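You operate a simulated robot arm through the tools that you are given. There is no shell and no other tool.

The job below is to be done with a simulated robot arm. You get a single attempt, and the scene is never put back.

## Task
Pull the teal plug, open the burr cover and pick out the stone.
Fine: the plug lies on the counter, the stone in the teal cup; the cover stays open.
Where things are to end (x, y in the base frame): teal plug within 60 mm of [300, -230].

The check looks at the end state, three seconds after you hand in, the way a careful person would. Anything else that was tipped, shoved, dropped, spilled or broken makes it a failure. A push-on lid holds only when it is set on centred and level and pressed home; a screw cap is set on level and turned clockwise until tight.

## Robot
A 7-joint arm with a two-finger gripper on a trunk, on a base that drives. Base frame: it is fixed to the floor where the robot stands at the start and does not move with it; the origin is under the middle of the robot, x ahead of it, y to its left, z up; the surface under the hand at the start is at about z = 885. Lengths are in mm, angles in rad, forces in N, time in s.
With the tool pointing down near the work surface it reaches from about 300 to 800 mm from the robot's upright axis, wherever it stands. Its first joint turns from -2.897 to 2.897 rad. Places, roughly: burr cover [400, -100, 1200]; counter by the grinder [500, -400, 900]; cover screw [400, -100, 1200]. Payload 2.45 kg.
Tool frame: the origin (TCP) lies between the finger pads and is the grasp point; the fingertips stand 27 mm ahead of it; z points along the fingers, y is the line along which they close. The gripper opens to 80 mm. The gripper's body begins 54 mm behind the TCP.
Orientation is that of the tool frame in the base frame, as [roll, pitch, yaw] about the fixed x, y, z axes, in that order (R = Rz(yaw) Ry(pitch) Rx(roll)). With the fingers straight down and closing along the base's y, the tool's x points along the base's -x, its y along +y and its z along -z.

## Interface
- The arm moves only by the tool send_rows. Its argument "steps" is a list of rows, each a list of 7 numbers: the finger opening in mm, from 0 to 80, then the shift along the base's x, y, z in units of 500 mm (1.0 is 500 mm), then the turn, a rotation vector about the base's x, y, z in units of 90 degrees (1.0 is 90 degrees). In form: [[grip, x, y, z, ax, ay, az], ...]. A call has 1 to 20 rows; each row is the pose to reach, as a shift and turn from the pose commanded when the call began. A call with a number of a shift or a turn outside -1 to 1 is refused whole. Rows are played at 5 a second. More than 50 mm and 0.15 rad between two rows, or a gripper value outside its range, and nothing of the call is played. Where a pose cannot be reached the arm comes as near as it can. A force on the tool above 90 N (or 10 N above the force at the start of the call, whichever is more), or a blocked arm, ends the call early, and 0.2 s more pass. Each finger travels about 153 mm/s and halts on what it meets, pressing with about 35 N; the grip force reading is that of the motor and also rises with nothing between the fingers. The clock runs only during rows and for 0.2 s after the last one: add rows that repeat a pose to give the fingers time. The reply holds the time, the measured pose of the TCP, the force on the tool along the base axes, the opening and the grip force, in the units named above and with some noise, with the torque about the TCP (base axes, N m) and any sound that the robot's microphone picked up, and new pictures: "views" is both (left out), scene, wrist or none.
- Cameras (640 x 400 px; columns grow to the right, rows downward): "scene" is now at [72.9, 136.9, 1727.8]; the picture's right is [-0.01, -1.00, 0.00], its down [-0.44, 0.00, -0.90] and it looks along [0.90, -0.01, -0.44] (base axes); focal length 214 px, centre (320, 200). "wrist" rides on the gripper at [63, 13, -79] in the tool frame; the picture's right is [-0.19, 0.98, 0.00], its down [-0.72, -0.14, -0.68] and it looks along [-0.67, -0.13, 0.73] (tool axes); focal length 226 px, centre (320, 200).
- lift_body(by): slides the trunk up (or, below 0, down) by that many mm; the arm and the scene camera ride with it, the base frame stays. It gives what a move gives, with no picture.
- steer(legs): drives the robot by 1 to 6 legs, each [ahead, turn to the left] in mm and rad, along the robot's own axes; the way and the turn of a leg run together, so that a leg with both is an arc; at most 1500 mm and 3.142 rad a leg. The arm and the cameras ride along, it lands a little off, and it stops where it bumps. It gives what a move gives, and a new picture of the scene camera.
- head_to(pan, tilt): turns the head with the scene camera to pan (to the left, within 2.094 rad either way) and tilt (down, from -0.506 to 1.204), counted from straight ahead of the robot. It gives what a move gives, and a new picture of the scene camera.
- point_at(camera, pixels): for up to 12 pixels [column, row] of the newest picture of that camera ("zoom" is the newest enlarged one), the place [x, y, z] in the base frame of the surface seen there, good to about 3 mm. No time passes.
- close_up(camera, box): a new picture of the part [left, top, right, bottom] of that camera's present view, enlarged. No time passes.
- job_done(): hands the job in; it is judged then, once.

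Unless the task says otherwise, let go and move clear before handing in.

The tools are called after "Emit:" as name(argument=value, ...) on one line, values as JSON. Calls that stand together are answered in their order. send_rows: Moves the arm, as the interface text tells. Its arguments: {"type":"object","properties":{"steps":{"type":"array","items":{"type":"array","items":{"type":"number"}}},"views":{"type":"string","enum":["both","scene","wrist","none"]}},"required":["steps"]} The other tools are called the same way: lift_body (by) slides the trunk up or down; steer (legs) drives the base; head_to (pan, tilt) turns the head that bears the scene camera; point_at (camera, pixels) gives the place of the surface under pixels of a picture; close_up (camera, box) takes an enlarged picture of a part of a camera's view; job_done () hands the job in.

At the start:

```text
time_s: 0.0
tool_pos: [303.2, -315.7, 1473.4]
tool_rot: [3.134, -0.025, 3.139]
ft_force: [0.9, 0.3, -0.1]
ft_torque: [-0.01, -0.03, -0.01]
grip_width: 80.2
finger_force: 0.0
trunk travel left (down, up): [-325.0, 215.0]
robot x, y, heading: [-0.3, -0.8, 0.002]
head pan, tilt: [-0.606, 1.201]
```

scene: 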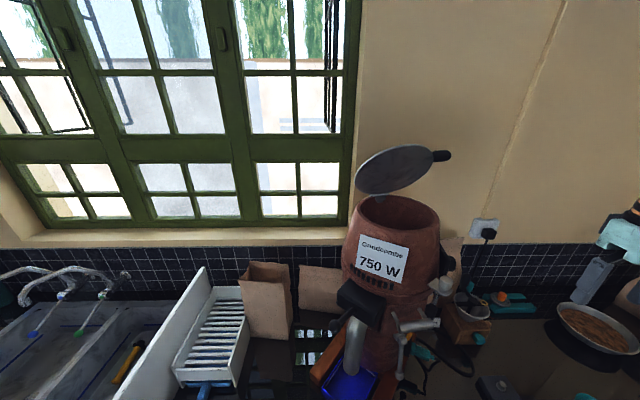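
wrist: 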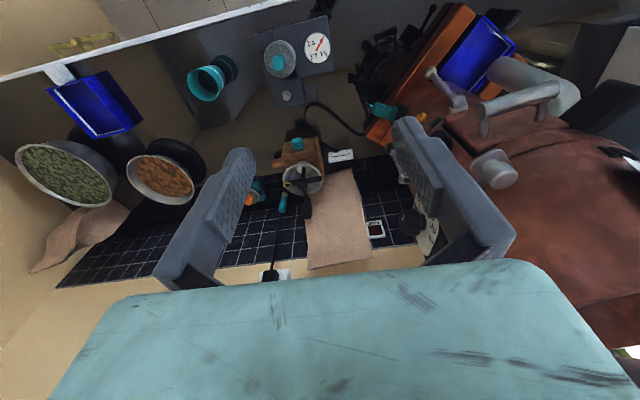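

The scene picture shows the grinder (hopper lid up at about (400,165)), its body at (390,240), and a black plug on the wall socket at (487,230). The wrist picture shows teal parts at (290,145), (205,82) and (380,110). I'll enlarge these before moving.

Emit:
close_up(camera="scene", box=[300, 180, 540, 400])

Emit:
close_up(camera="wrist", box=[160, 0, 460, 280])

Emit:
head_to(pan=-0.4, tilt=0.9)

```text
1.82 times, centred on (420, 290) of scene
```

zoom: 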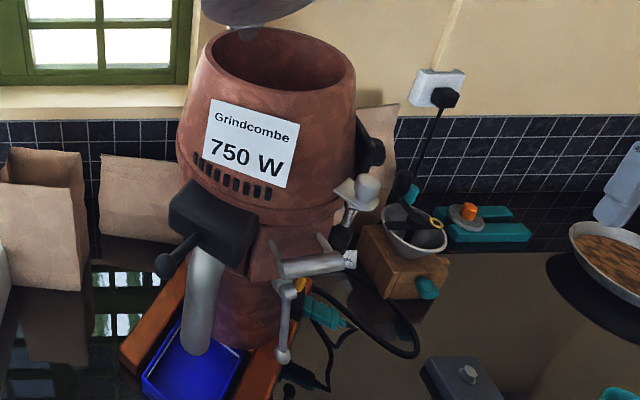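

```text
1.43 times, centred on (310, 140) of wrist
```

zoom: 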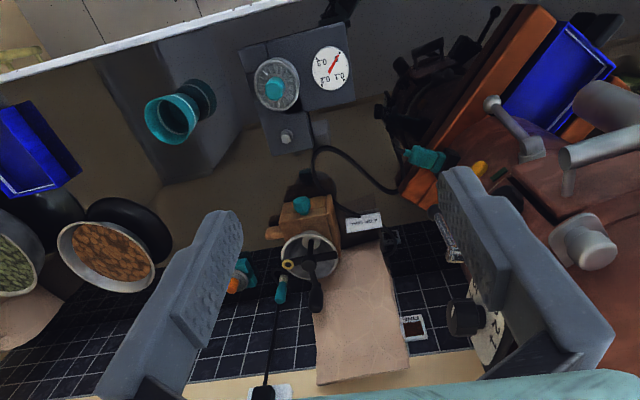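

```text
time_s: 0.8
tool_pos: [304.3, -314.0, 1473.1]
tool_rot: [3.133, -0.026, 3.141]
ft_force: [0.6, -0.1, -0.2]
ft_torque: [0.01, -0.04, 0.0]
grip_width: 80.1
finger_force: 0.0
trunk travel left (down, up): [-325.0, 215.0]
robot x, y, heading: [-3.2, -1.1, -0.001]
head pan, tilt: [-0.4, 0.901]
```

scene: 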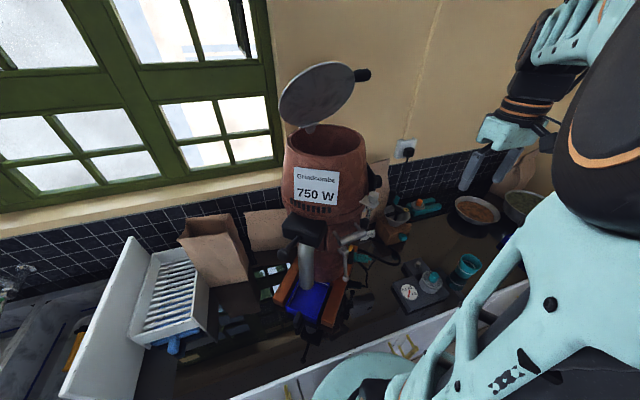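

The head moved and the grinder is at (325,180), with scales at (415,290) and a teal cup at (467,268). I'll enlarge those and read positions.

Emit:
point_at(camera="scene", pixels=[[325, 130], [305, 235], [350, 240], [310, 300], [408, 150], [395, 210], [425, 208], [467, 268], [432, 280], [315, 95], [362, 75], [310, 265]])

Emit:
close_up(camera="scene", box=[270, 120, 430, 220])

Emit:
close_up(camera="scene", box=[270, 220, 430, 320])

Emit:
close_up(camera="scene", box=[370, 180, 530, 320])

```text
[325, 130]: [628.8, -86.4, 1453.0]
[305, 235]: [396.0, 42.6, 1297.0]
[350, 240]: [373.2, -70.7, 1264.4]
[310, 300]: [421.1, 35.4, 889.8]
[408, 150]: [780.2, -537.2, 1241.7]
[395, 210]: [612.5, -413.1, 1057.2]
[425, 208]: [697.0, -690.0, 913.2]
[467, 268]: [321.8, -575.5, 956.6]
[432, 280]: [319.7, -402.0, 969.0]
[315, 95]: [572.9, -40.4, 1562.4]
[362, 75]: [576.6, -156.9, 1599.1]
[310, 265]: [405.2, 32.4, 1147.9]
```

```text
4.00 times, centred on (350, 170) of scene
```

zoom: 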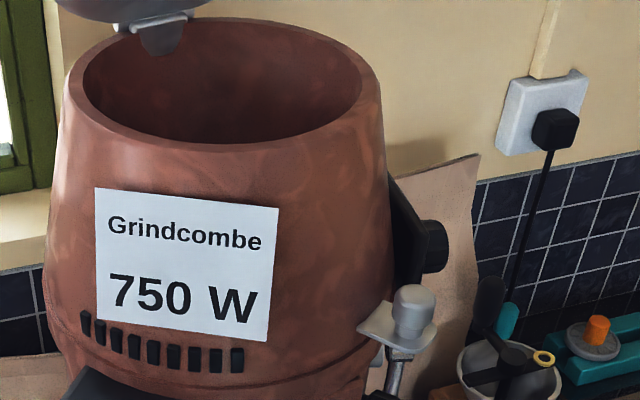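

```text
4.00 times, centred on (350, 270) of scene
```

zoom: 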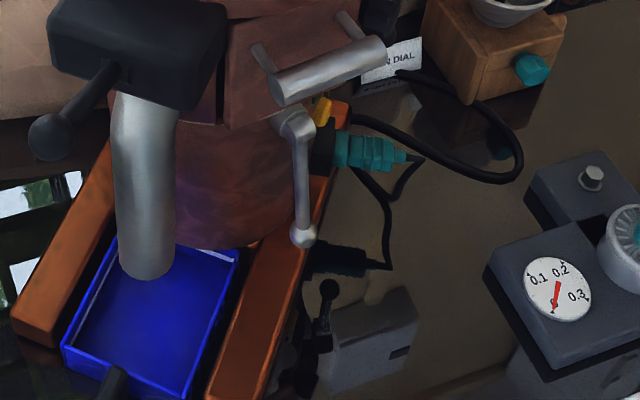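

```text
2.86 times, centred on (450, 250) of scene
```

zoom: 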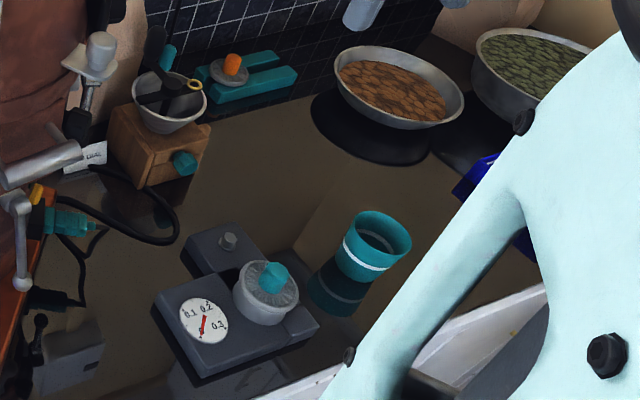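

The teal plug is in the grinder's right side (zoom (370,152)), and a cover with a bar handle (325,70) and a crank-like lever (300,180) sits above it. I'll enlarge that area more and read coordinates.

Emit:
close_up(camera="scene", box=[320, 190, 400, 240])

Emit:
close_up(camera="scene", box=[320, 225, 400, 295])

Emit:
point_at(camera="zoom", pixels=[[100, 60], [230, 50], [130, 150], [110, 300], [240, 165], [300, 170], [180, 110], [120, 20], [200, 20], [150, 80], [200, 150], [30, 150]])

```text
8.00 times, centred on (360, 215) of scene
```

zoom: 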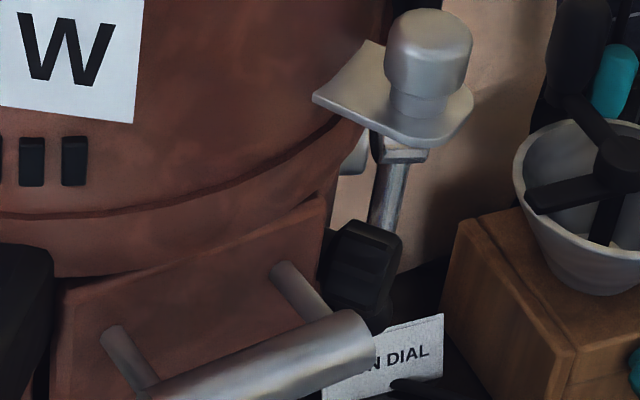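

```text
5.71 times, centred on (360, 260) of scene
```

zoom: 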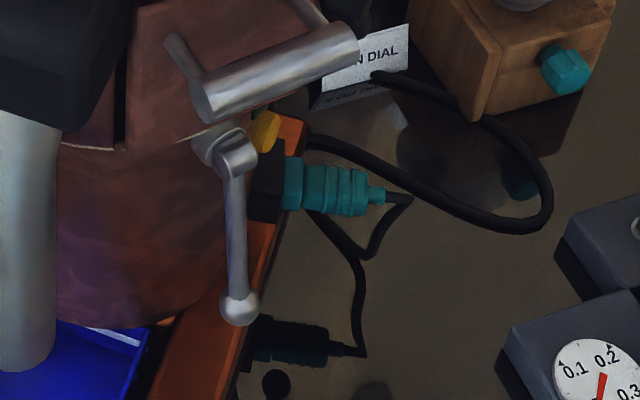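

```text
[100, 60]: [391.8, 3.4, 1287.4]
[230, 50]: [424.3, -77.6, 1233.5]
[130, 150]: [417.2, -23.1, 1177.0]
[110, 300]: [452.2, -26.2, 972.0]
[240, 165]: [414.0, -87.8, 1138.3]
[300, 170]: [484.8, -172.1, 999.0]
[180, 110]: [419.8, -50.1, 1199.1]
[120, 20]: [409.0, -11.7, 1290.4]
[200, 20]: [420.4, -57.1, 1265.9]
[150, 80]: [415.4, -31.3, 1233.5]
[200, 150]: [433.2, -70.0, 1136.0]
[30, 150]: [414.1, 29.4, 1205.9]
```

The cover is the reddish plate with the bar handle; below it a crank with a ball end (230,160)-(238,305), and the teal plug (330,185) sits in a black socket (265,180). I'll measure those parts.

Emit:
point_at(camera="zoom", pixels=[[268, 150], [268, 200], [293, 180], [320, 165], [325, 195], [350, 190], [378, 195], [400, 200], [237, 307], [235, 220], [225, 150], [265, 130]])

Emit:
point_at(camera="scene", pixels=[[390, 260], [370, 270], [405, 292], [430, 285], [395, 240], [380, 300], [363, 320], [340, 340], [350, 300], [345, 238], [325, 185], [440, 330]])

```text
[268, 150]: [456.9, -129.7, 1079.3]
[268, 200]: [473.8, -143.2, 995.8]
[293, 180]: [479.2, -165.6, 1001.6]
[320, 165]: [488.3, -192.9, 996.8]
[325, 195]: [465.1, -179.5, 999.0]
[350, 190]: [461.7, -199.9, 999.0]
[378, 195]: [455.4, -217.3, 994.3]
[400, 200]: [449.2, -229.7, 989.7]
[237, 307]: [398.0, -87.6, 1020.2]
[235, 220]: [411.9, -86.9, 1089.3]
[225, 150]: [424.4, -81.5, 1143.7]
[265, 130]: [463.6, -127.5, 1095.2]
```

```text
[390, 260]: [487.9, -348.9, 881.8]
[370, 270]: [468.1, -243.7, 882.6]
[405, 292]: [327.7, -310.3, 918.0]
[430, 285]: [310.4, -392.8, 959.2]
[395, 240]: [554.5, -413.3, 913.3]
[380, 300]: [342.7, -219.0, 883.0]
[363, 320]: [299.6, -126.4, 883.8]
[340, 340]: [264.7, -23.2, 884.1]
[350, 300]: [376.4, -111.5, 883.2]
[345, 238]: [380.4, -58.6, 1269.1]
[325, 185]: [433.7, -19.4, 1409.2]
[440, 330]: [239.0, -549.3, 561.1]
```

The plug axis lies near z 997 from (479,-165) to about (449,-230), the cover plate is at x≈418, z≈1230. I'll bring the hand down in front and look with the wrist camera.

Emit:
send_rows(steps=[[80, -0.02, 0.0, -0.08, 0, 0, 0], [80, -0.04, 0.0, -0.16, 0, 0, 0], [80, -0.06, 0.0, -0.24, 0, 0, 0], [80, -0.08, 0.03, -0.32, 0, 0, 0], [80, -0.08, 0.06, -0.4, 0, 0, 0], [80, -0.08, 0.1, -0.45, 0, 0, 0], [80, -0.08, 0.1, -0.45, 0, 0, 0]])

```text
time_s: 2.4
tool_pos: [263.6, -265.7, 1250.5]
tool_rot: [3.133, -0.023, 3.141]
ft_force: [0.3, -0.4, -0.5]
ft_torque: [0.01, 0.02, 0.01]
grip_width: 79.9
finger_force: 0.0
trunk travel left (down, up): [-325.0, 215.0]
robot x, y, heading: [0.2, -1.0, -0.002]
head pan, tilt: [-0.4, 0.901]
```

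scene: 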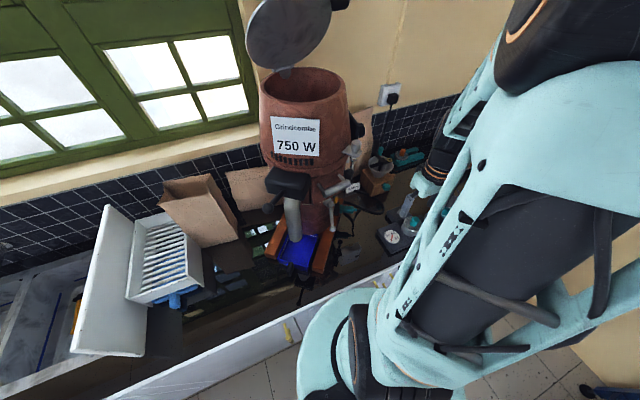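
wrist: 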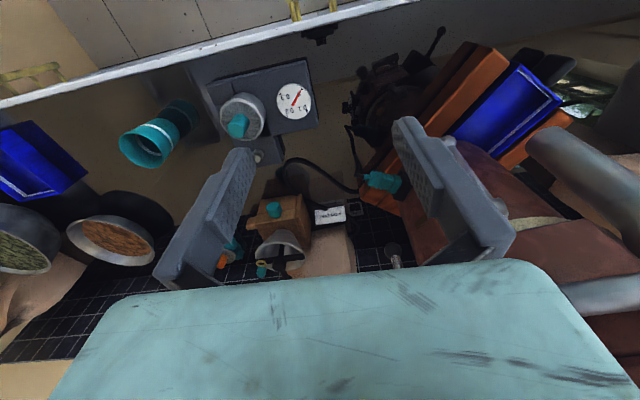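

The wrist view shows the teal plug at about (383,182) beside the orange foot, with its cable going left. I'll enlarge and measure.

Emit:
close_up(camera="wrist", box=[250, 60, 490, 240])

Emit:
point_at(camera="wrist", pixels=[[367, 180], [380, 176], [383, 188], [395, 180], [405, 180], [357, 188], [560, 150], [480, 90], [470, 60], [300, 110], [400, 90], [250, 125]])

Emit:
close_up(camera="scene", box=[250, 60, 450, 270])

```text
2.22 times, centred on (370, 150) of wrist
```

zoom: 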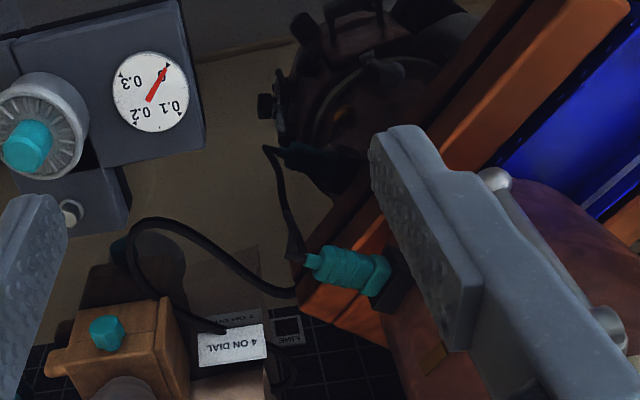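

```text
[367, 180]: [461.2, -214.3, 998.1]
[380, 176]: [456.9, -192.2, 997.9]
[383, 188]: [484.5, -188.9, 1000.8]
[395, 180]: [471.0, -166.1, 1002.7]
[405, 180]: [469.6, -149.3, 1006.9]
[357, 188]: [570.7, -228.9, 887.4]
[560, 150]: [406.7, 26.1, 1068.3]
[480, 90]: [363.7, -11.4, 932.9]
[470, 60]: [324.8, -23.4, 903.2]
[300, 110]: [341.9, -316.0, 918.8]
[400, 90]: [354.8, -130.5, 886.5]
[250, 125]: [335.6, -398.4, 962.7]
```

```text
1.90 times, centred on (350, 165) of scene
```

zoom: 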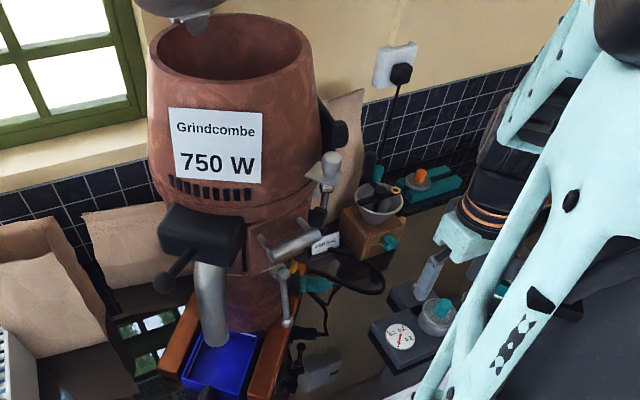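

The plug runs from the socket (470,-149) out to (461,-214), so roughly along -y. I'll measure the orange foot and other edges to get the grinder's heading.

Emit:
point_at(camera="wrist", pixels=[[430, 117], [450, 95], [475, 67], [490, 55], [372, 176], [365, 170], [378, 180], [390, 178], [390, 184], [373, 182], [363, 165], [352, 145]])

Emit:
point_at(camera="zoom", pixels=[[258, 265], [290, 240], [265, 245], [310, 238], [285, 245], [250, 250], [285, 320], [283, 272], [300, 225], [330, 165], [322, 200], [295, 272]])

```text
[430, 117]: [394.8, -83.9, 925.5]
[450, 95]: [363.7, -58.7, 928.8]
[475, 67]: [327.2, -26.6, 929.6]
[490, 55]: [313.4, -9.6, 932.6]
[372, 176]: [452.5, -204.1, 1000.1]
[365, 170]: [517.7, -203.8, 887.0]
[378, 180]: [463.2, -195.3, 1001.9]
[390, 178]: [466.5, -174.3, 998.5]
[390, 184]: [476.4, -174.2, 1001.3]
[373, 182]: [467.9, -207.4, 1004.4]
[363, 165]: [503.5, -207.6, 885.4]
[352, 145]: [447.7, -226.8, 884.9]
```

```text
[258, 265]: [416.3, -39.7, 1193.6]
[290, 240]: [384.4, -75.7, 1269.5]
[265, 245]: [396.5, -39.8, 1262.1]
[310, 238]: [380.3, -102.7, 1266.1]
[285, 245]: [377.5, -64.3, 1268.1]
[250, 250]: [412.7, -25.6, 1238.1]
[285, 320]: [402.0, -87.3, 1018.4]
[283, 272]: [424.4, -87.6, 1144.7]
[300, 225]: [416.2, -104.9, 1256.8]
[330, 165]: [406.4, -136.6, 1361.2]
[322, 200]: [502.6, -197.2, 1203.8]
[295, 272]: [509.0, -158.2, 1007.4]
```

The knob/latch at (503,-197,1204) hangs above the plug, so I'll approach the plug tilted from the -y side, with the fingers closing across its sides. First I'll turn the hand about 80° and move right, then tilt it.

Emit:
send_rows(steps=[[80, 0.03, -0.015, 0, 0, 0, 0.09], [80, 0.06, -0.03, 0, 0, 0, 0.18], [80, 0.09, -0.045, 0, 0, 0, 0.27], [80, 0.12, -0.06, 0, 0, 0, 0.36], [80, 0.15, -0.075, 0, 0, 0, 0.45], [80, 0.18, -0.09, 0, 0, 0, 0.54], [80, 0.21, -0.105, 0, 0, 0, 0.63], [80, 0.24, -0.12, 0, 0, 0, 0.72], [80, 0.27, -0.135, 0, 0, 0, 0.8], [80, 0.28, -0.15, 0, 0, 0, 0.872], [80, 0.28, -0.15, 0, 0, 0, 0.872]])

```text
time_s: 4.8
tool_pos: [403.7, -339.8, 1248.6]
tool_rot: [3.132, -0.023, -1.773]
ft_force: [-0.4, 0.0, 0.3]
ft_torque: [0.01, -0.04, 0.01]
grip_width: 79.8
finger_force: 0.1
trunk travel left (down, up): [-325.0, 215.0]
robot x, y, heading: [3.2, 1.1, -0.001]
head pan, tilt: [-0.4, 0.901]
```

scene: 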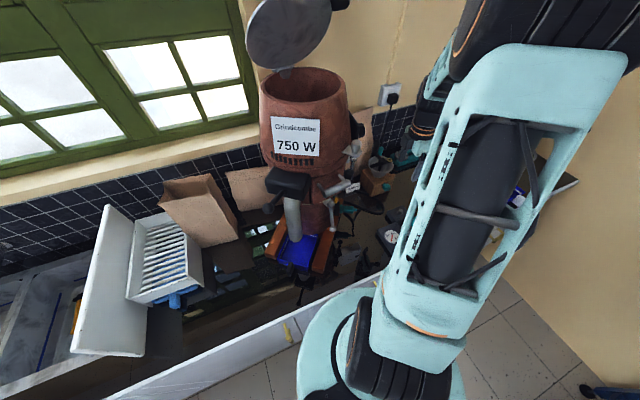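
wrist: 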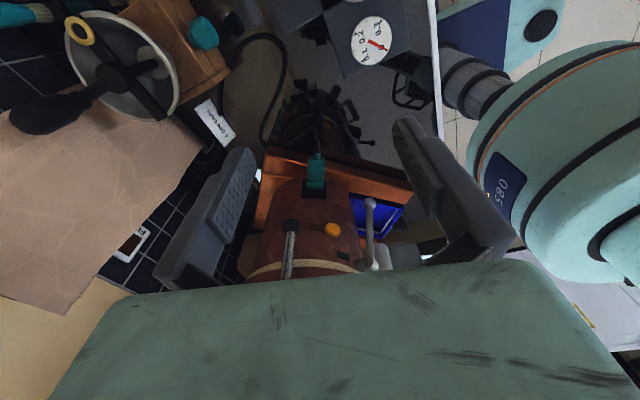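

The wrist picture now shows the plug upright at (315,168) going into the socket. I'll enlarge and measure.

Emit:
close_up(camera="wrist", box=[240, 110, 420, 280])

Emit:
point_at(camera="wrist", pixels=[[315, 156], [315, 163], [315, 172], [316, 180], [310, 172], [322, 172], [317, 190], [305, 190], [327, 190], [370, 200], [375, 265], [333, 230]])

```text
2.35 times, centred on (330, 195) of wrist
```

zoom: 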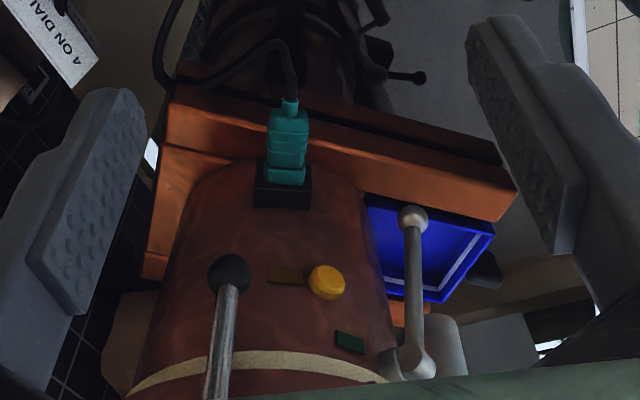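

```text
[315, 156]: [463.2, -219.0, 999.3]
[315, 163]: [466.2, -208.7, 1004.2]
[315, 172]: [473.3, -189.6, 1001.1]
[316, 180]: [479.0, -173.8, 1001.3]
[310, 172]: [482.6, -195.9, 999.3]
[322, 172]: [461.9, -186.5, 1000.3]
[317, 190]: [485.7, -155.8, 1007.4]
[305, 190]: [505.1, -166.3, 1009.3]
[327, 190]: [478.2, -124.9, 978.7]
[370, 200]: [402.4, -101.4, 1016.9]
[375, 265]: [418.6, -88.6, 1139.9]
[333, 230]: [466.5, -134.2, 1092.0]
```

The plug axis is about (-0.38,-0.925) in plan, 23 mm wide, top z≈1001, body from (479,-174) to (463,-219). I'll add 0.2 rad of yaw, then tilt the hand 45° towards the plug, staying high.

Emit:
send_rows(steps=[[80, 0, 0, 0, 0, 0, -0.065], [80, 0, 0, 0, 0, 0, -0.127]], views="none")

Emit:
send_rows(steps=[[60, 0.01, 0.01, -0.02, 0.08, -0.034, 0], [60, 0.02, 0.02, -0.06, 0.16, -0.068, 0], [60, 0.03, 0.04, -0.1, 0.24, -0.102, 0], [60, 0.04, 0.06, -0.14, 0.32, -0.136, 0], [60, 0.05, 0.08, -0.18, 0.4, -0.17, 0], [60, 0.052, 0.09, -0.22, 0.46, -0.195, 0], [60, 0.052, 0.09, -0.22, 0.46, -0.195, 0]])

```text
time_s: 5.4
tool_pos: [404.7, -339.3, 1247.7]
tool_rot: [3.134, -0.024, -1.972]
ft_force: [0.3, 0.0, 0.0]
ft_torque: [0.03, 0.03, -0.01]
grip_width: 79.9
finger_force: 0.0
trunk travel left (down, up): [-325.0, 215.0]
robot x, y, heading: [3.1, 2.3, 0.005]
head pan, tilt: [-0.4, 0.901]
```

```text
time_s: 7.0
tool_pos: [431.0, -296.2, 1140.6]
tool_rot: [3.133, 0.763, -1.972]
ft_force: [-0.7, 0.3, 0.4]
ft_torque: [0.03, 0.0, -0.01]
grip_width: 60.1
finger_force: 0.1
trunk travel left (down, up): [-325.0, 215.0]
robot x, y, heading: [0.2, -0.1, 0.001]
head pan, tilt: [-0.4, 0.901]
```

scene: 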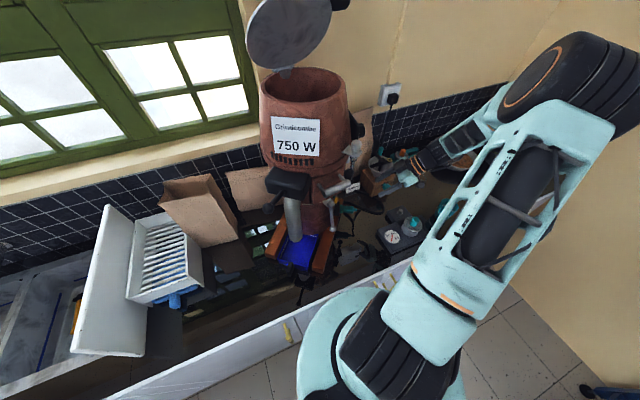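
wrist: 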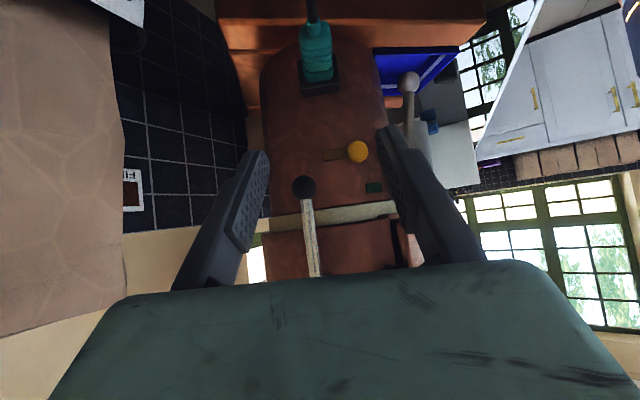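

The view is horizontal now; the plug is at (317,52) and the black-ball rod at (305,188). I'll measure the plug and surroundings from here.

Emit:
close_up(camera="wrist", box=[200, 0, 500, 280])

Emit:
point_at(camera="wrist", pixels=[[315, 27], [316, 40], [317, 55], [318, 70], [303, 58], [333, 58], [305, 188], [310, 240], [357, 152], [330, 155], [374, 188], [408, 82]])

```text
1.43 times, centred on (350, 140) of wrist
```

zoom: 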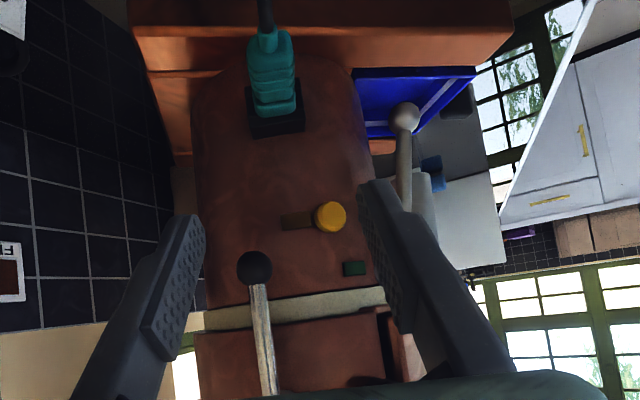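

```text
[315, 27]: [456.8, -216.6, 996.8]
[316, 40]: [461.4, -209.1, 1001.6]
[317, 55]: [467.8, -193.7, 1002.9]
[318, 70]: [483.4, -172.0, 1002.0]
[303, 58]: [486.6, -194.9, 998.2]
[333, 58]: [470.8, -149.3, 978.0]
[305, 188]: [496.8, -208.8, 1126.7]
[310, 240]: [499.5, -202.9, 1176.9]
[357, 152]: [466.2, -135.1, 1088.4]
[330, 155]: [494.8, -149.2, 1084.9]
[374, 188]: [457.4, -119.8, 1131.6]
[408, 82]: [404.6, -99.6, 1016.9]
```

The plug centreline passes (467,-205) at z≈990; the hand's path stays clear of the ball rod at (497,-209,1127). I'll go to a standoff along the tool axis and check.

Emit:
send_rows(steps=[[60, 0.008, 0.026, -0.08, 0, 0, 0], [60, 0.016, 0.052, -0.158, 0, 0, 0], [60, 0.034, 0.095, -0.207, 0, 0, 0], [60, 0.034, 0.095, -0.207, 0, 0, 0]])

```text
time_s: 8.0
tool_pos: [449.6, -249.8, 1036.7]
tool_rot: [3.132, 0.763, -1.973]
ft_force: [0.5, 0.1, 0.4]
ft_torque: [0.03, 0.0, 0.01]
grip_width: 59.8
finger_force: 0.0
trunk travel left (down, up): [-325.0, 215.0]
robot x, y, heading: [-1.8, 4.8, 0.003]
head pan, tilt: [-0.4, 0.901]
```

scene: 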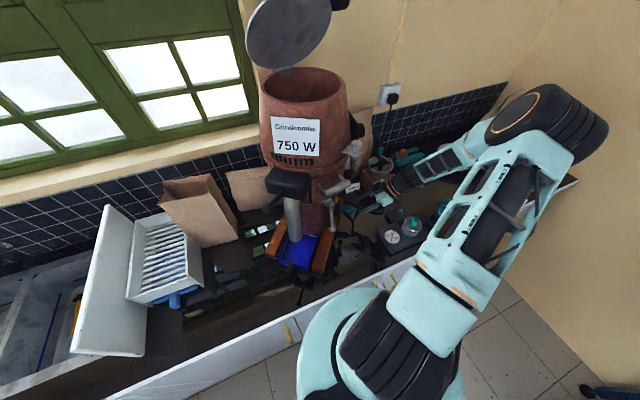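
wrist: 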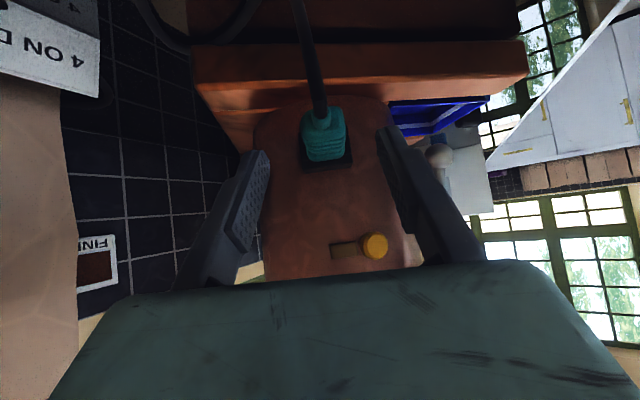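

The plug at (325,135) is centred between the fingers at (265,200) and (385,180). I'll advance to it, and close.

Emit:
send_rows(steps=[[60, 0.012, 0.03, -0.031, 0, 0, 0], [60, 0.024, 0.06, -0.062, 0, 0, 0], [60, 0.034, 0.09, -0.094, 0, 0, 0], [60, 0.034, 0.09, -0.094, 0, 0, 0]])

```text
time_s: 9.0
tool_pos: [466.8, -205.3, 986.9]
tool_rot: [3.131, 0.759, -1.972]
ft_force: [-0.3, 0.1, 0.0]
ft_torque: [-0.02, 0.02, 0.03]
grip_width: 60.0
finger_force: 0.1
trunk travel left (down, up): [-325.0, 215.0]
robot x, y, heading: [1.7, -0.6, -0.002]
head pan, tilt: [-0.4, 0.901]
```

scene: 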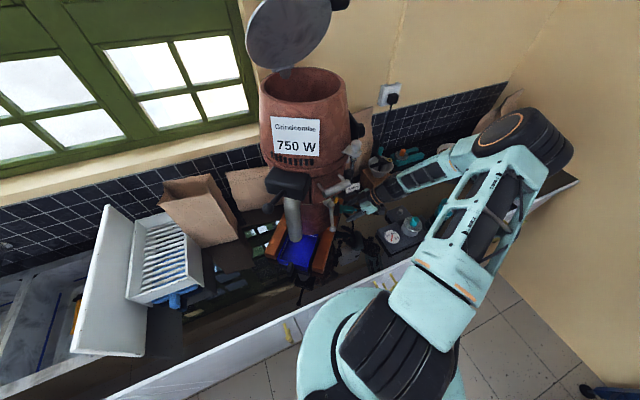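
wrist: 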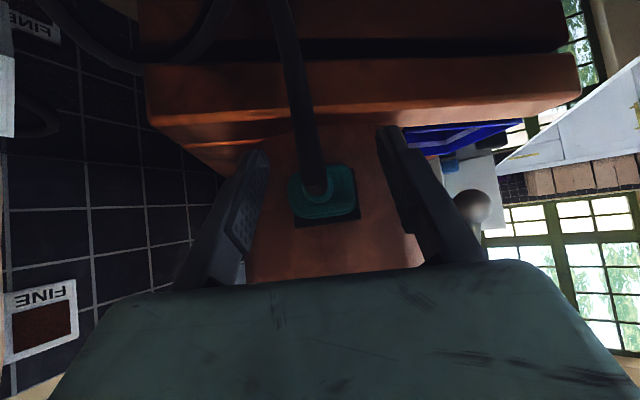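

The plug end (323,192) sits between the finger pads. Closing.

Emit:
send_rows(steps=[[30, 0, 0, 0, 0, 0, 0], [15, 0, 0, 0, 0, 0, 0], [10, 0, 0, 0, 0, 0, 0], [10, 0, 0, 0, 0, 0, 0]], views="wrist")

```text
time_s: 10.0
tool_pos: [466.6, -205.6, 987.1]
tool_rot: [3.132, 0.76, -1.973]
ft_force: [8.6, -3.2, -2.2]
ft_torque: [-0.16, 0.05, -0.7]
grip_width: 32.7
finger_force: 35.2
trunk travel left (down, up): [-325.0, 215.0]
robot x, y, heading: [4.0, 0.8, 0.004]
head pan, tilt: [-0.4, 0.901]
```

wrist: 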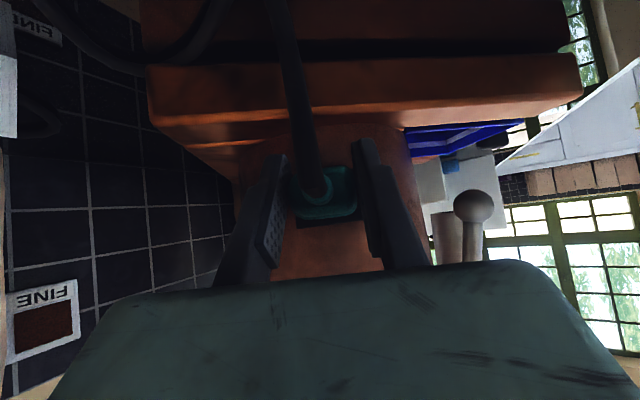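

Gripped at 32.7 mm with 35 N. Now pulling straight along the plug's axis (-0.38,-0.925).

Emit:
send_rows(steps=[[5, -0.004, -0.009, 0, 0, 0, 0], [5, -0.011, -0.028, 0, 0, 0, 0], [5, -0.022, -0.055, 0, 0, 0, 0], [5, -0.038, -0.0925, 0, 0, 0, 0], [5, -0.053, -0.13, 0, 0, 0, 0]])

```text
time_s: 11.2
tool_pos: [437.9, -268.0, 988.8]
tool_rot: [3.132, 0.76, -1.972]
ft_force: [0.4, -0.5, -0.1]
ft_torque: [0.0, -0.02, 0.01]
grip_width: 32.2
finger_force: 35.0
trunk travel left (down, up): [-325.0, 215.0]
robot x, y, heading: [1.5, -4.0, 0.004]
head pan, tilt: [-0.4, 0.901]
```

scene: 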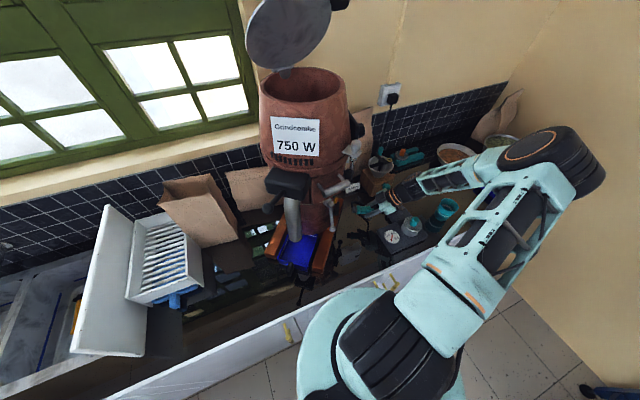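
wrist: 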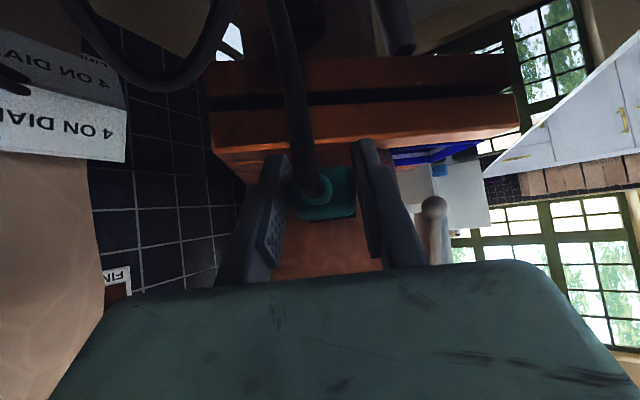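

The plug is out (force back to zero, still 32 mm between the fingers). Now I'll check the landing area around (300,-230) for the scales' edge.

Emit:
close_up(camera="scene", box=[300, 170, 480, 300])

Emit:
point_at(camera="zoom", pixels=[[270, 235], [320, 285], [300, 260], [250, 250], [230, 270], [210, 300], [290, 290], [265, 215], [330, 200], [400, 170], [420, 230], [190, 330]])

```text
3.08 times, centred on (390, 235) of scene
```

zoom: 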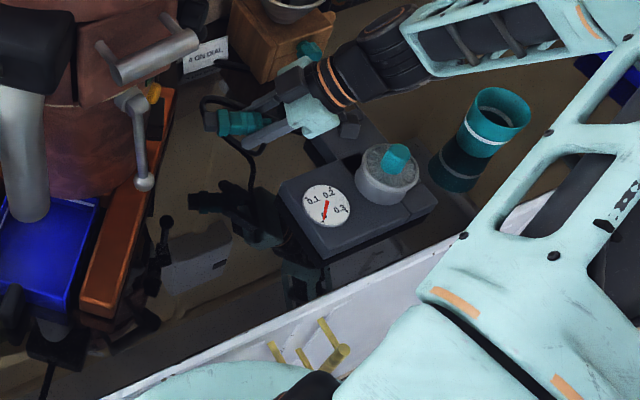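

```text
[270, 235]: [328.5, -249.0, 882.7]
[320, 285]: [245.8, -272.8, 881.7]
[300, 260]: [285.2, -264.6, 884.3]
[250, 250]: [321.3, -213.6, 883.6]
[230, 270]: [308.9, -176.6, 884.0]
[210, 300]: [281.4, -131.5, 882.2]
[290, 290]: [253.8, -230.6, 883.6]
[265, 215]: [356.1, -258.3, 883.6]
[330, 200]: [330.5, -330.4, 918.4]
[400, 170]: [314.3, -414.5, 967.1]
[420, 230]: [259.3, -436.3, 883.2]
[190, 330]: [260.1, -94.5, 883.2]
```

The counter at (300,-230) is free; the timer box's left edge is near zoom (280,190). I'll measure that box and the counter's front edge.

Emit:
point_at(camera="zoom", pixels=[[282, 187], [286, 210], [322, 250], [325, 268], [430, 205], [310, 145], [355, 175], [300, 150], [230, 320], [290, 345], [160, 240], [165, 260]])

Emit:
close_up(camera="scene", box=[340, 180, 430, 250])

```text
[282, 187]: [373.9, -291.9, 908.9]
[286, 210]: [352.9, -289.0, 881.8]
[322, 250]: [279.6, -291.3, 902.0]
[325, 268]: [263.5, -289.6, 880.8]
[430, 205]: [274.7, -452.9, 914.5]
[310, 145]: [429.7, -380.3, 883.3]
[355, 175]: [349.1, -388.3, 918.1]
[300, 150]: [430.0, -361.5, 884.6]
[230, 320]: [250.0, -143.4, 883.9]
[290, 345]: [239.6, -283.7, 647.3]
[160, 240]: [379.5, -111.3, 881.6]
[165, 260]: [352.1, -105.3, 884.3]
```

```text
5.71 times, centred on (385, 215) of scene
```

zoom: 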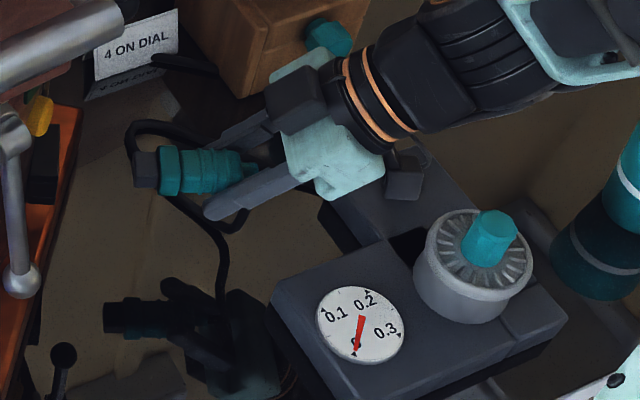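

The timer box spans y -290 to -455, x 263-374, top about 918. I'll lift, swing the hand by -0.5 rad so it leans away from that box, and carry the plug over to (312,-195).

Emit:
send_rows(steps=[[5, 0, 0, 0.06, 0, 0, 0], [5, -0.03, 0.01, 0.12, 0, 0, 0], [5, -0.08, 0.03, 0.14, 0, 0, -0.08], [5, -0.13, 0.06, 0.14, 0, 0, -0.16], [5, -0.19, 0.1, 0.12, 0, 0, -0.24], [5, -0.25, 0.146, 0.1, 0, 0, -0.32], [5, -0.25, 0.146, 0.1, 0, 0, -0.32]])

```text
time_s: 12.8
tool_pos: [316.4, -194.0, 1039.2]
tool_rot: [3.134, 0.761, -2.475]
ft_force: [0.0, -1.2, -1.4]
ft_torque: [0.03, 0.01, -0.02]
grip_width: 32.0
finger_force: 34.9
trunk travel left (down, up): [-325.0, 215.0]
robot x, y, heading: [-1.9, 2.8, 0.003]
head pan, tilt: [-0.4, 0.901]
```

scene: 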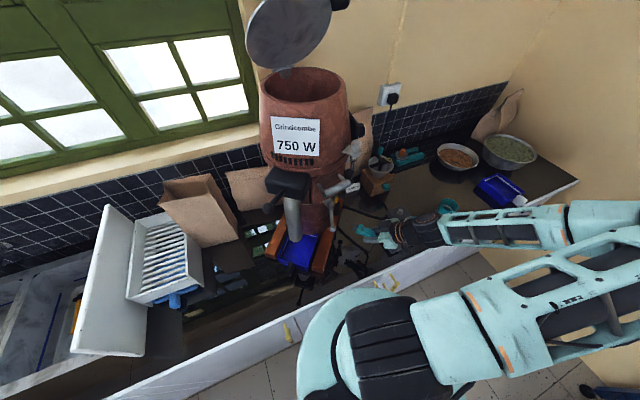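
wrist: 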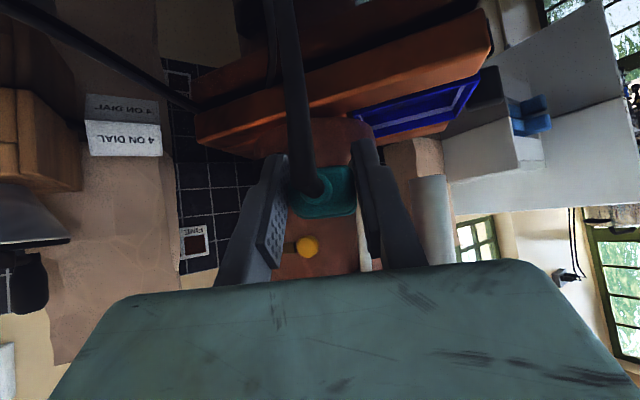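

Cable is slack (force ~1 N) and the hand is clear. Lowering the plug towards the counter.

Emit:
send_rows(steps=[[5, 0, 0, -0.06, 0, 0, 0], [5, 0, 0, -0.12, 0, 0, 0], [5, 0, 0, -0.18, 0, 0, 0], [5, 0, 0, -0.22, 0, 0, 0], [5, 0, 0, -0.24, 0, 0, 0]])

Emit:
close_up(camera="scene", box=[320, 190, 480, 310])

```text
time_s: 14.0
tool_pos: [314.1, -195.1, 915.5]
tool_rot: [3.134, 0.758, -2.476]
ft_force: [-0.8, 1.3, -0.2]
ft_torque: [-0.03, 0.0, 0.0]
grip_width: 32.2
finger_force: 34.9
trunk travel left (down, up): [-325.0, 215.0]
robot x, y, heading: [-1.1, 2.6, 0.003]
head pan, tilt: [-0.4, 0.901]
```

scene: 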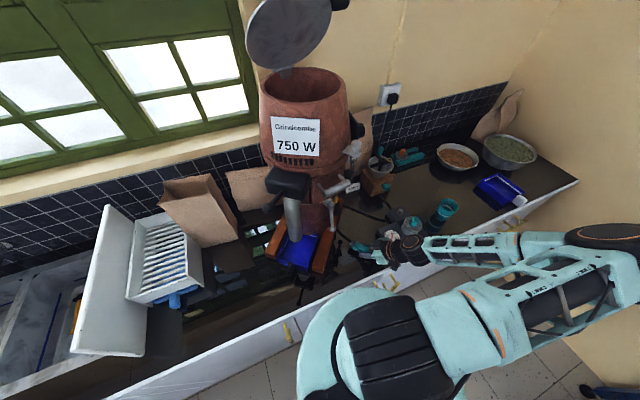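
wrist: 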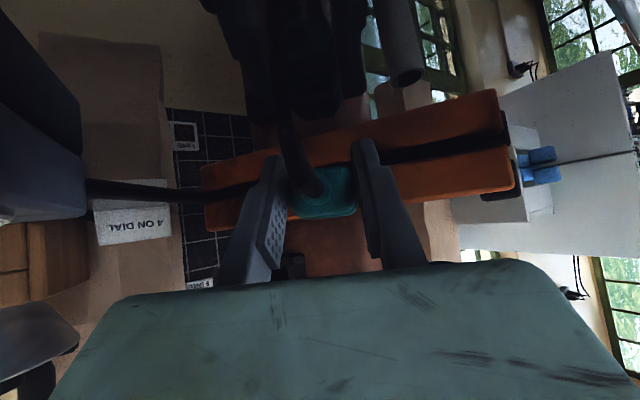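

```text
3.33 times, centred on (400, 250) of scene
```

zoom: 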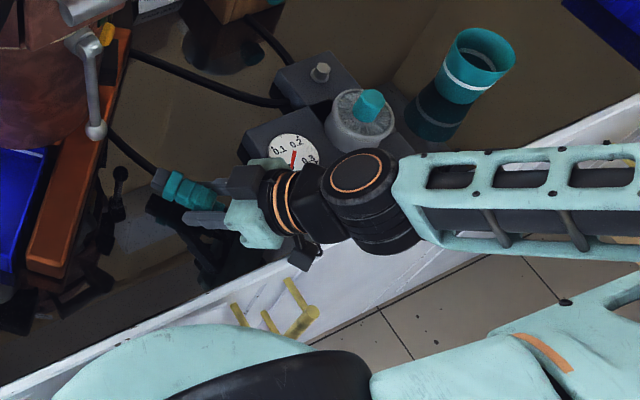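

The plug is almost down and nothing has been touched. I'll check clearance of the wrist above the timer box before the last few mm.

Emit:
point_at(camera="zoom", pixels=[[355, 180], [375, 240], [270, 190], [290, 160], [365, 105], [300, 260], [185, 188], [345, 150], [420, 200]])

Emit:
send_rows(steps=[[5, 0, 0, -0.006, 0, 0, 0], [5, 0, 0, -0.012, 0, 0, 0], [5, 0, 0, -0.012, 0, 0, 0]], views="wrist")

```text
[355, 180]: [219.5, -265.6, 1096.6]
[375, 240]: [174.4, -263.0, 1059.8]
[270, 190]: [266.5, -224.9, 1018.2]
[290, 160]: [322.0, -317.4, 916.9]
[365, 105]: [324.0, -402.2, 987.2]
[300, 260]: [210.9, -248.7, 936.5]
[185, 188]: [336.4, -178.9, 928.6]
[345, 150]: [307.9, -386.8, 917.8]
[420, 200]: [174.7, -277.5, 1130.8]
```

```text
time_s: 14.8
tool_pos: [312.3, -195.7, 911.2]
tool_rot: [3.132, 0.762, -2.476]
ft_force: [0.1, 1.0, -0.1]
ft_torque: [0.01, 0.03, 0.0]
grip_width: 31.8
finger_force: 34.8
trunk travel left (down, up): [-325.0, 215.0]
robot x, y, heading: [-2.5, -0.5, 0.003]
head pan, tilt: [-0.4, 0.901]
```

wrist: 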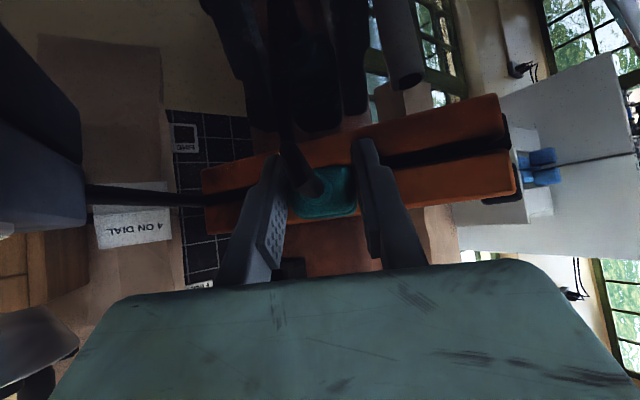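

Wrist is at z≈1060+, well clear. Plug is ~12 mm above the counter and the fingertips limit further descent, so I'll go 2 mm lower, release, and back off along the tool axis.

Emit:
send_rows(steps=[[5, 0, 0, -0.004, 0, 0, 0], [45, 0, 0, -0.004, 0, 0, 0], [60, 0, 0, -0.004, 0, 0, 0], [60, 0, 0, -0.004, 0, 0, 0], [60, -0.02, -0.016, 0.022, 0, 0, 0], [60, -0.06, -0.048, 0.075, 0, 0, 0], [60, -0.1, -0.08, 0.15, 0, 0, 0], [60, -0.1, -0.08, 0.2, 0, 0, 0]])

Emit:
close_up(camera="scene", box=[320, 190, 480, 310])

```text
time_s: 16.6
tool_pos: [260.8, -232.2, 1014.0]
tool_rot: [3.135, 0.761, -2.474]
ft_force: [-0.4, -0.2, 0.1]
ft_torque: [0.0, 0.01, -0.02]
grip_width: 59.9
finger_force: 0.0
trunk travel left (down, up): [-325.0, 215.0]
robot x, y, heading: [1.0, 3.0, 0.001]
head pan, tilt: [-0.4, 0.901]
```

scene: 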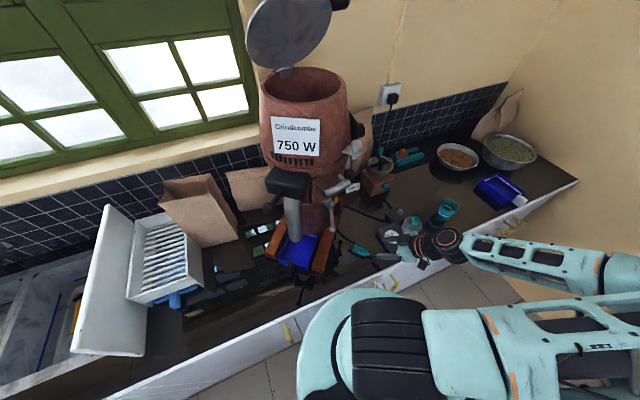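
wrist: 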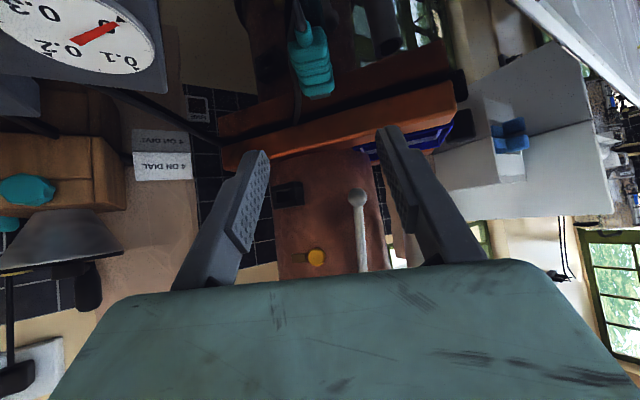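

```text
3.33 times, centred on (400, 250) of scene
```

zoom: 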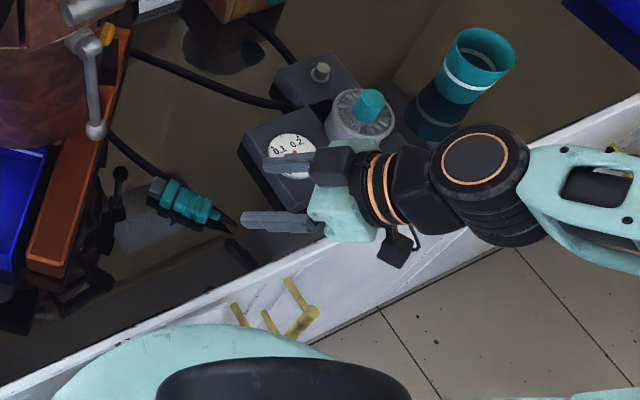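

The plug lies on the counter at zoom (185,200). I'll measure it and the cover parts.

Emit:
point_at(camera="zoom", pixels=[[160, 187], [175, 192], [190, 203], [210, 212], [60, 130], [95, 130], [82, 50], [90, 90], [108, 35]])

Emit:
close_up(camera="scene", box=[270, 150, 370, 240])

```text
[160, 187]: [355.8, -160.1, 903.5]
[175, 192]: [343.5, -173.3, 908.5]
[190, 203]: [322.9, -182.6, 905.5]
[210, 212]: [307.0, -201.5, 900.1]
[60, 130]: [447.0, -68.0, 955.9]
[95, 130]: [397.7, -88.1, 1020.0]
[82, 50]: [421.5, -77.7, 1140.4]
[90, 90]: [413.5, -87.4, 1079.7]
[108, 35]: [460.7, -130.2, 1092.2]
```

```text
4.44 times, centred on (320, 195) of scene
```

zoom: 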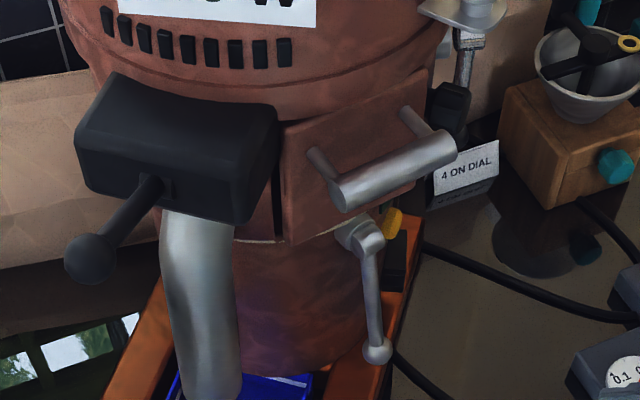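

The plug body's centre is about (325,-184), 52 mm from the target, which leaves little margin. I'll re-grip it and shift it ~45 mm nearer to (300,-230).

Emit:
send_rows(steps=[[60, 0, 0, -0.05, 0, 0, 0], [60, 0.04, 0.032, -0.125, 0, 0, 0], [60, 0.08, 0.064, -0.178, 0, 0, 0], [60, 0.102, 0.08, -0.204, 0, 0, 0], [30, 0.102, 0.08, -0.204, 0, 0, 0], [10, 0.102, 0.08, -0.204, 0, 0, 0], [10, 0.102, 0.08, -0.204, 0, 0, 0]])

```text
time_s: 18.2
tool_pos: [312.3, -195.9, 908.8]
tool_rot: [3.133, 0.762, -2.473]
ft_force: [-0.5, 1.4, 2.7]
ft_torque: [0.1, -0.19, 0.06]
grip_width: 32.0
finger_force: 35.7
trunk travel left (down, up): [-325.0, 215.0]
robot x, y, heading: [3.6, -0.3, -0.0]
head pan, tilt: [-0.4, 0.901]
```

scene: 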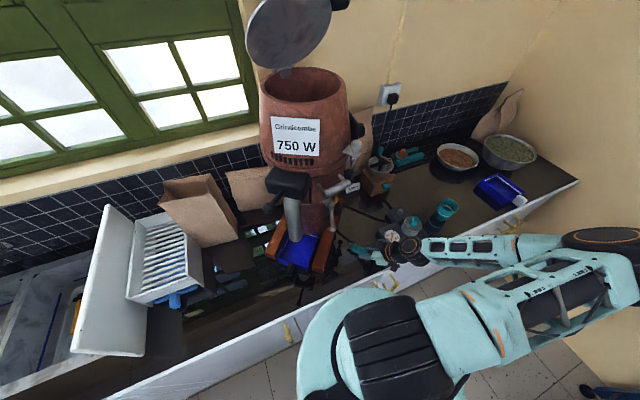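
wrist: 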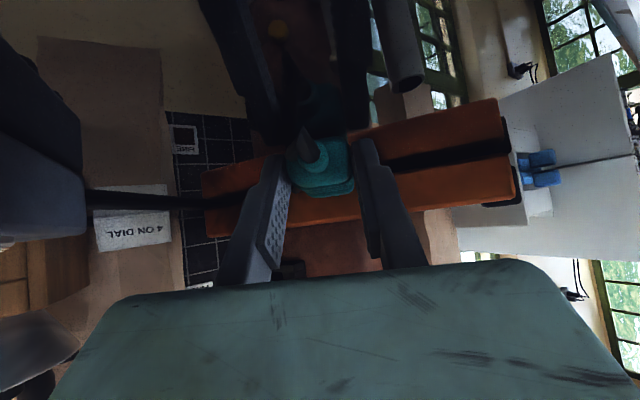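

Re-gripped at 32 mm. Lifting slightly and moving it by about (-26,-38), then releasing.

Emit:
send_rows(steps=[[5, 0, 0, 0.016, 0, 0, 0], [5, -0.02, -0.03, 0.016, 0, 0, 0], [5, -0.04, -0.06, 0.016, 0, 0, 0], [5, -0.052, -0.076, 0.014, 0, 0, 0], [5, -0.052, -0.076, 0.002, 0, 0, 0], [5, -0.052, -0.076, 0.002, 0, 0, 0], [45, -0.052, -0.076, 0.002, 0, 0, 0], [45, -0.052, -0.076, 0.002, 0, 0, 0], [45, -0.072, -0.092, 0.028, 0, 0, 0], [45, -0.112, -0.116, 0.08, 0, 0, 0], [45, -0.14, -0.126, 0.15, 0, 0, 0], [45, -0.14, -0.126, 0.24, 0, 0, 0]])

Emit:
close_up(camera="scene", box=[320, 190, 480, 310])

```text
time_s: 20.8
tool_pos: [240.4, -255.5, 1031.1]
tool_rot: [3.132, 0.761, -2.474]
ft_force: [-0.5, -0.1, -0.2]
ft_torque: [0.01, -0.02, 0.02]
grip_width: 45.0
finger_force: 0.0
trunk travel left (down, up): [-325.0, 215.0]
robot x, y, heading: [-0.2, -2.5, 0.002]
head pan, tilt: [-0.4, 0.901]
```

scene: 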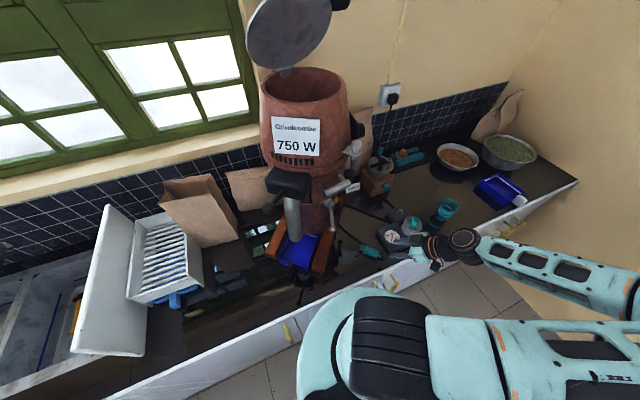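
wrist: 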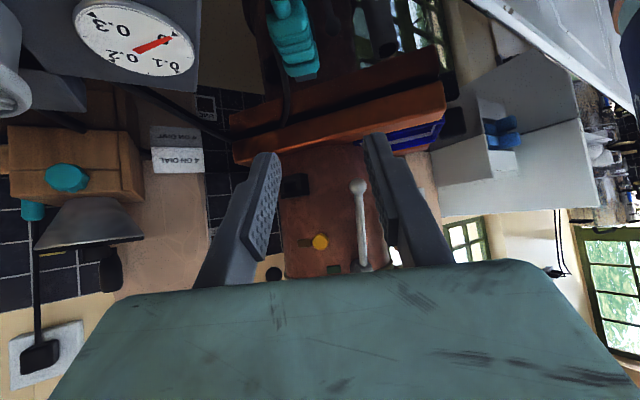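

```text
3.33 times, centred on (400, 250) of scene
```

zoom: 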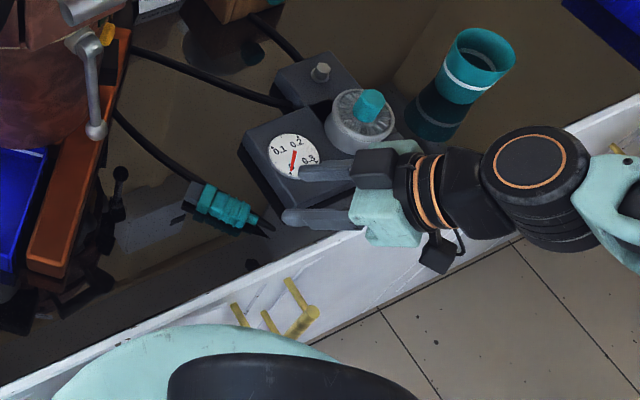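

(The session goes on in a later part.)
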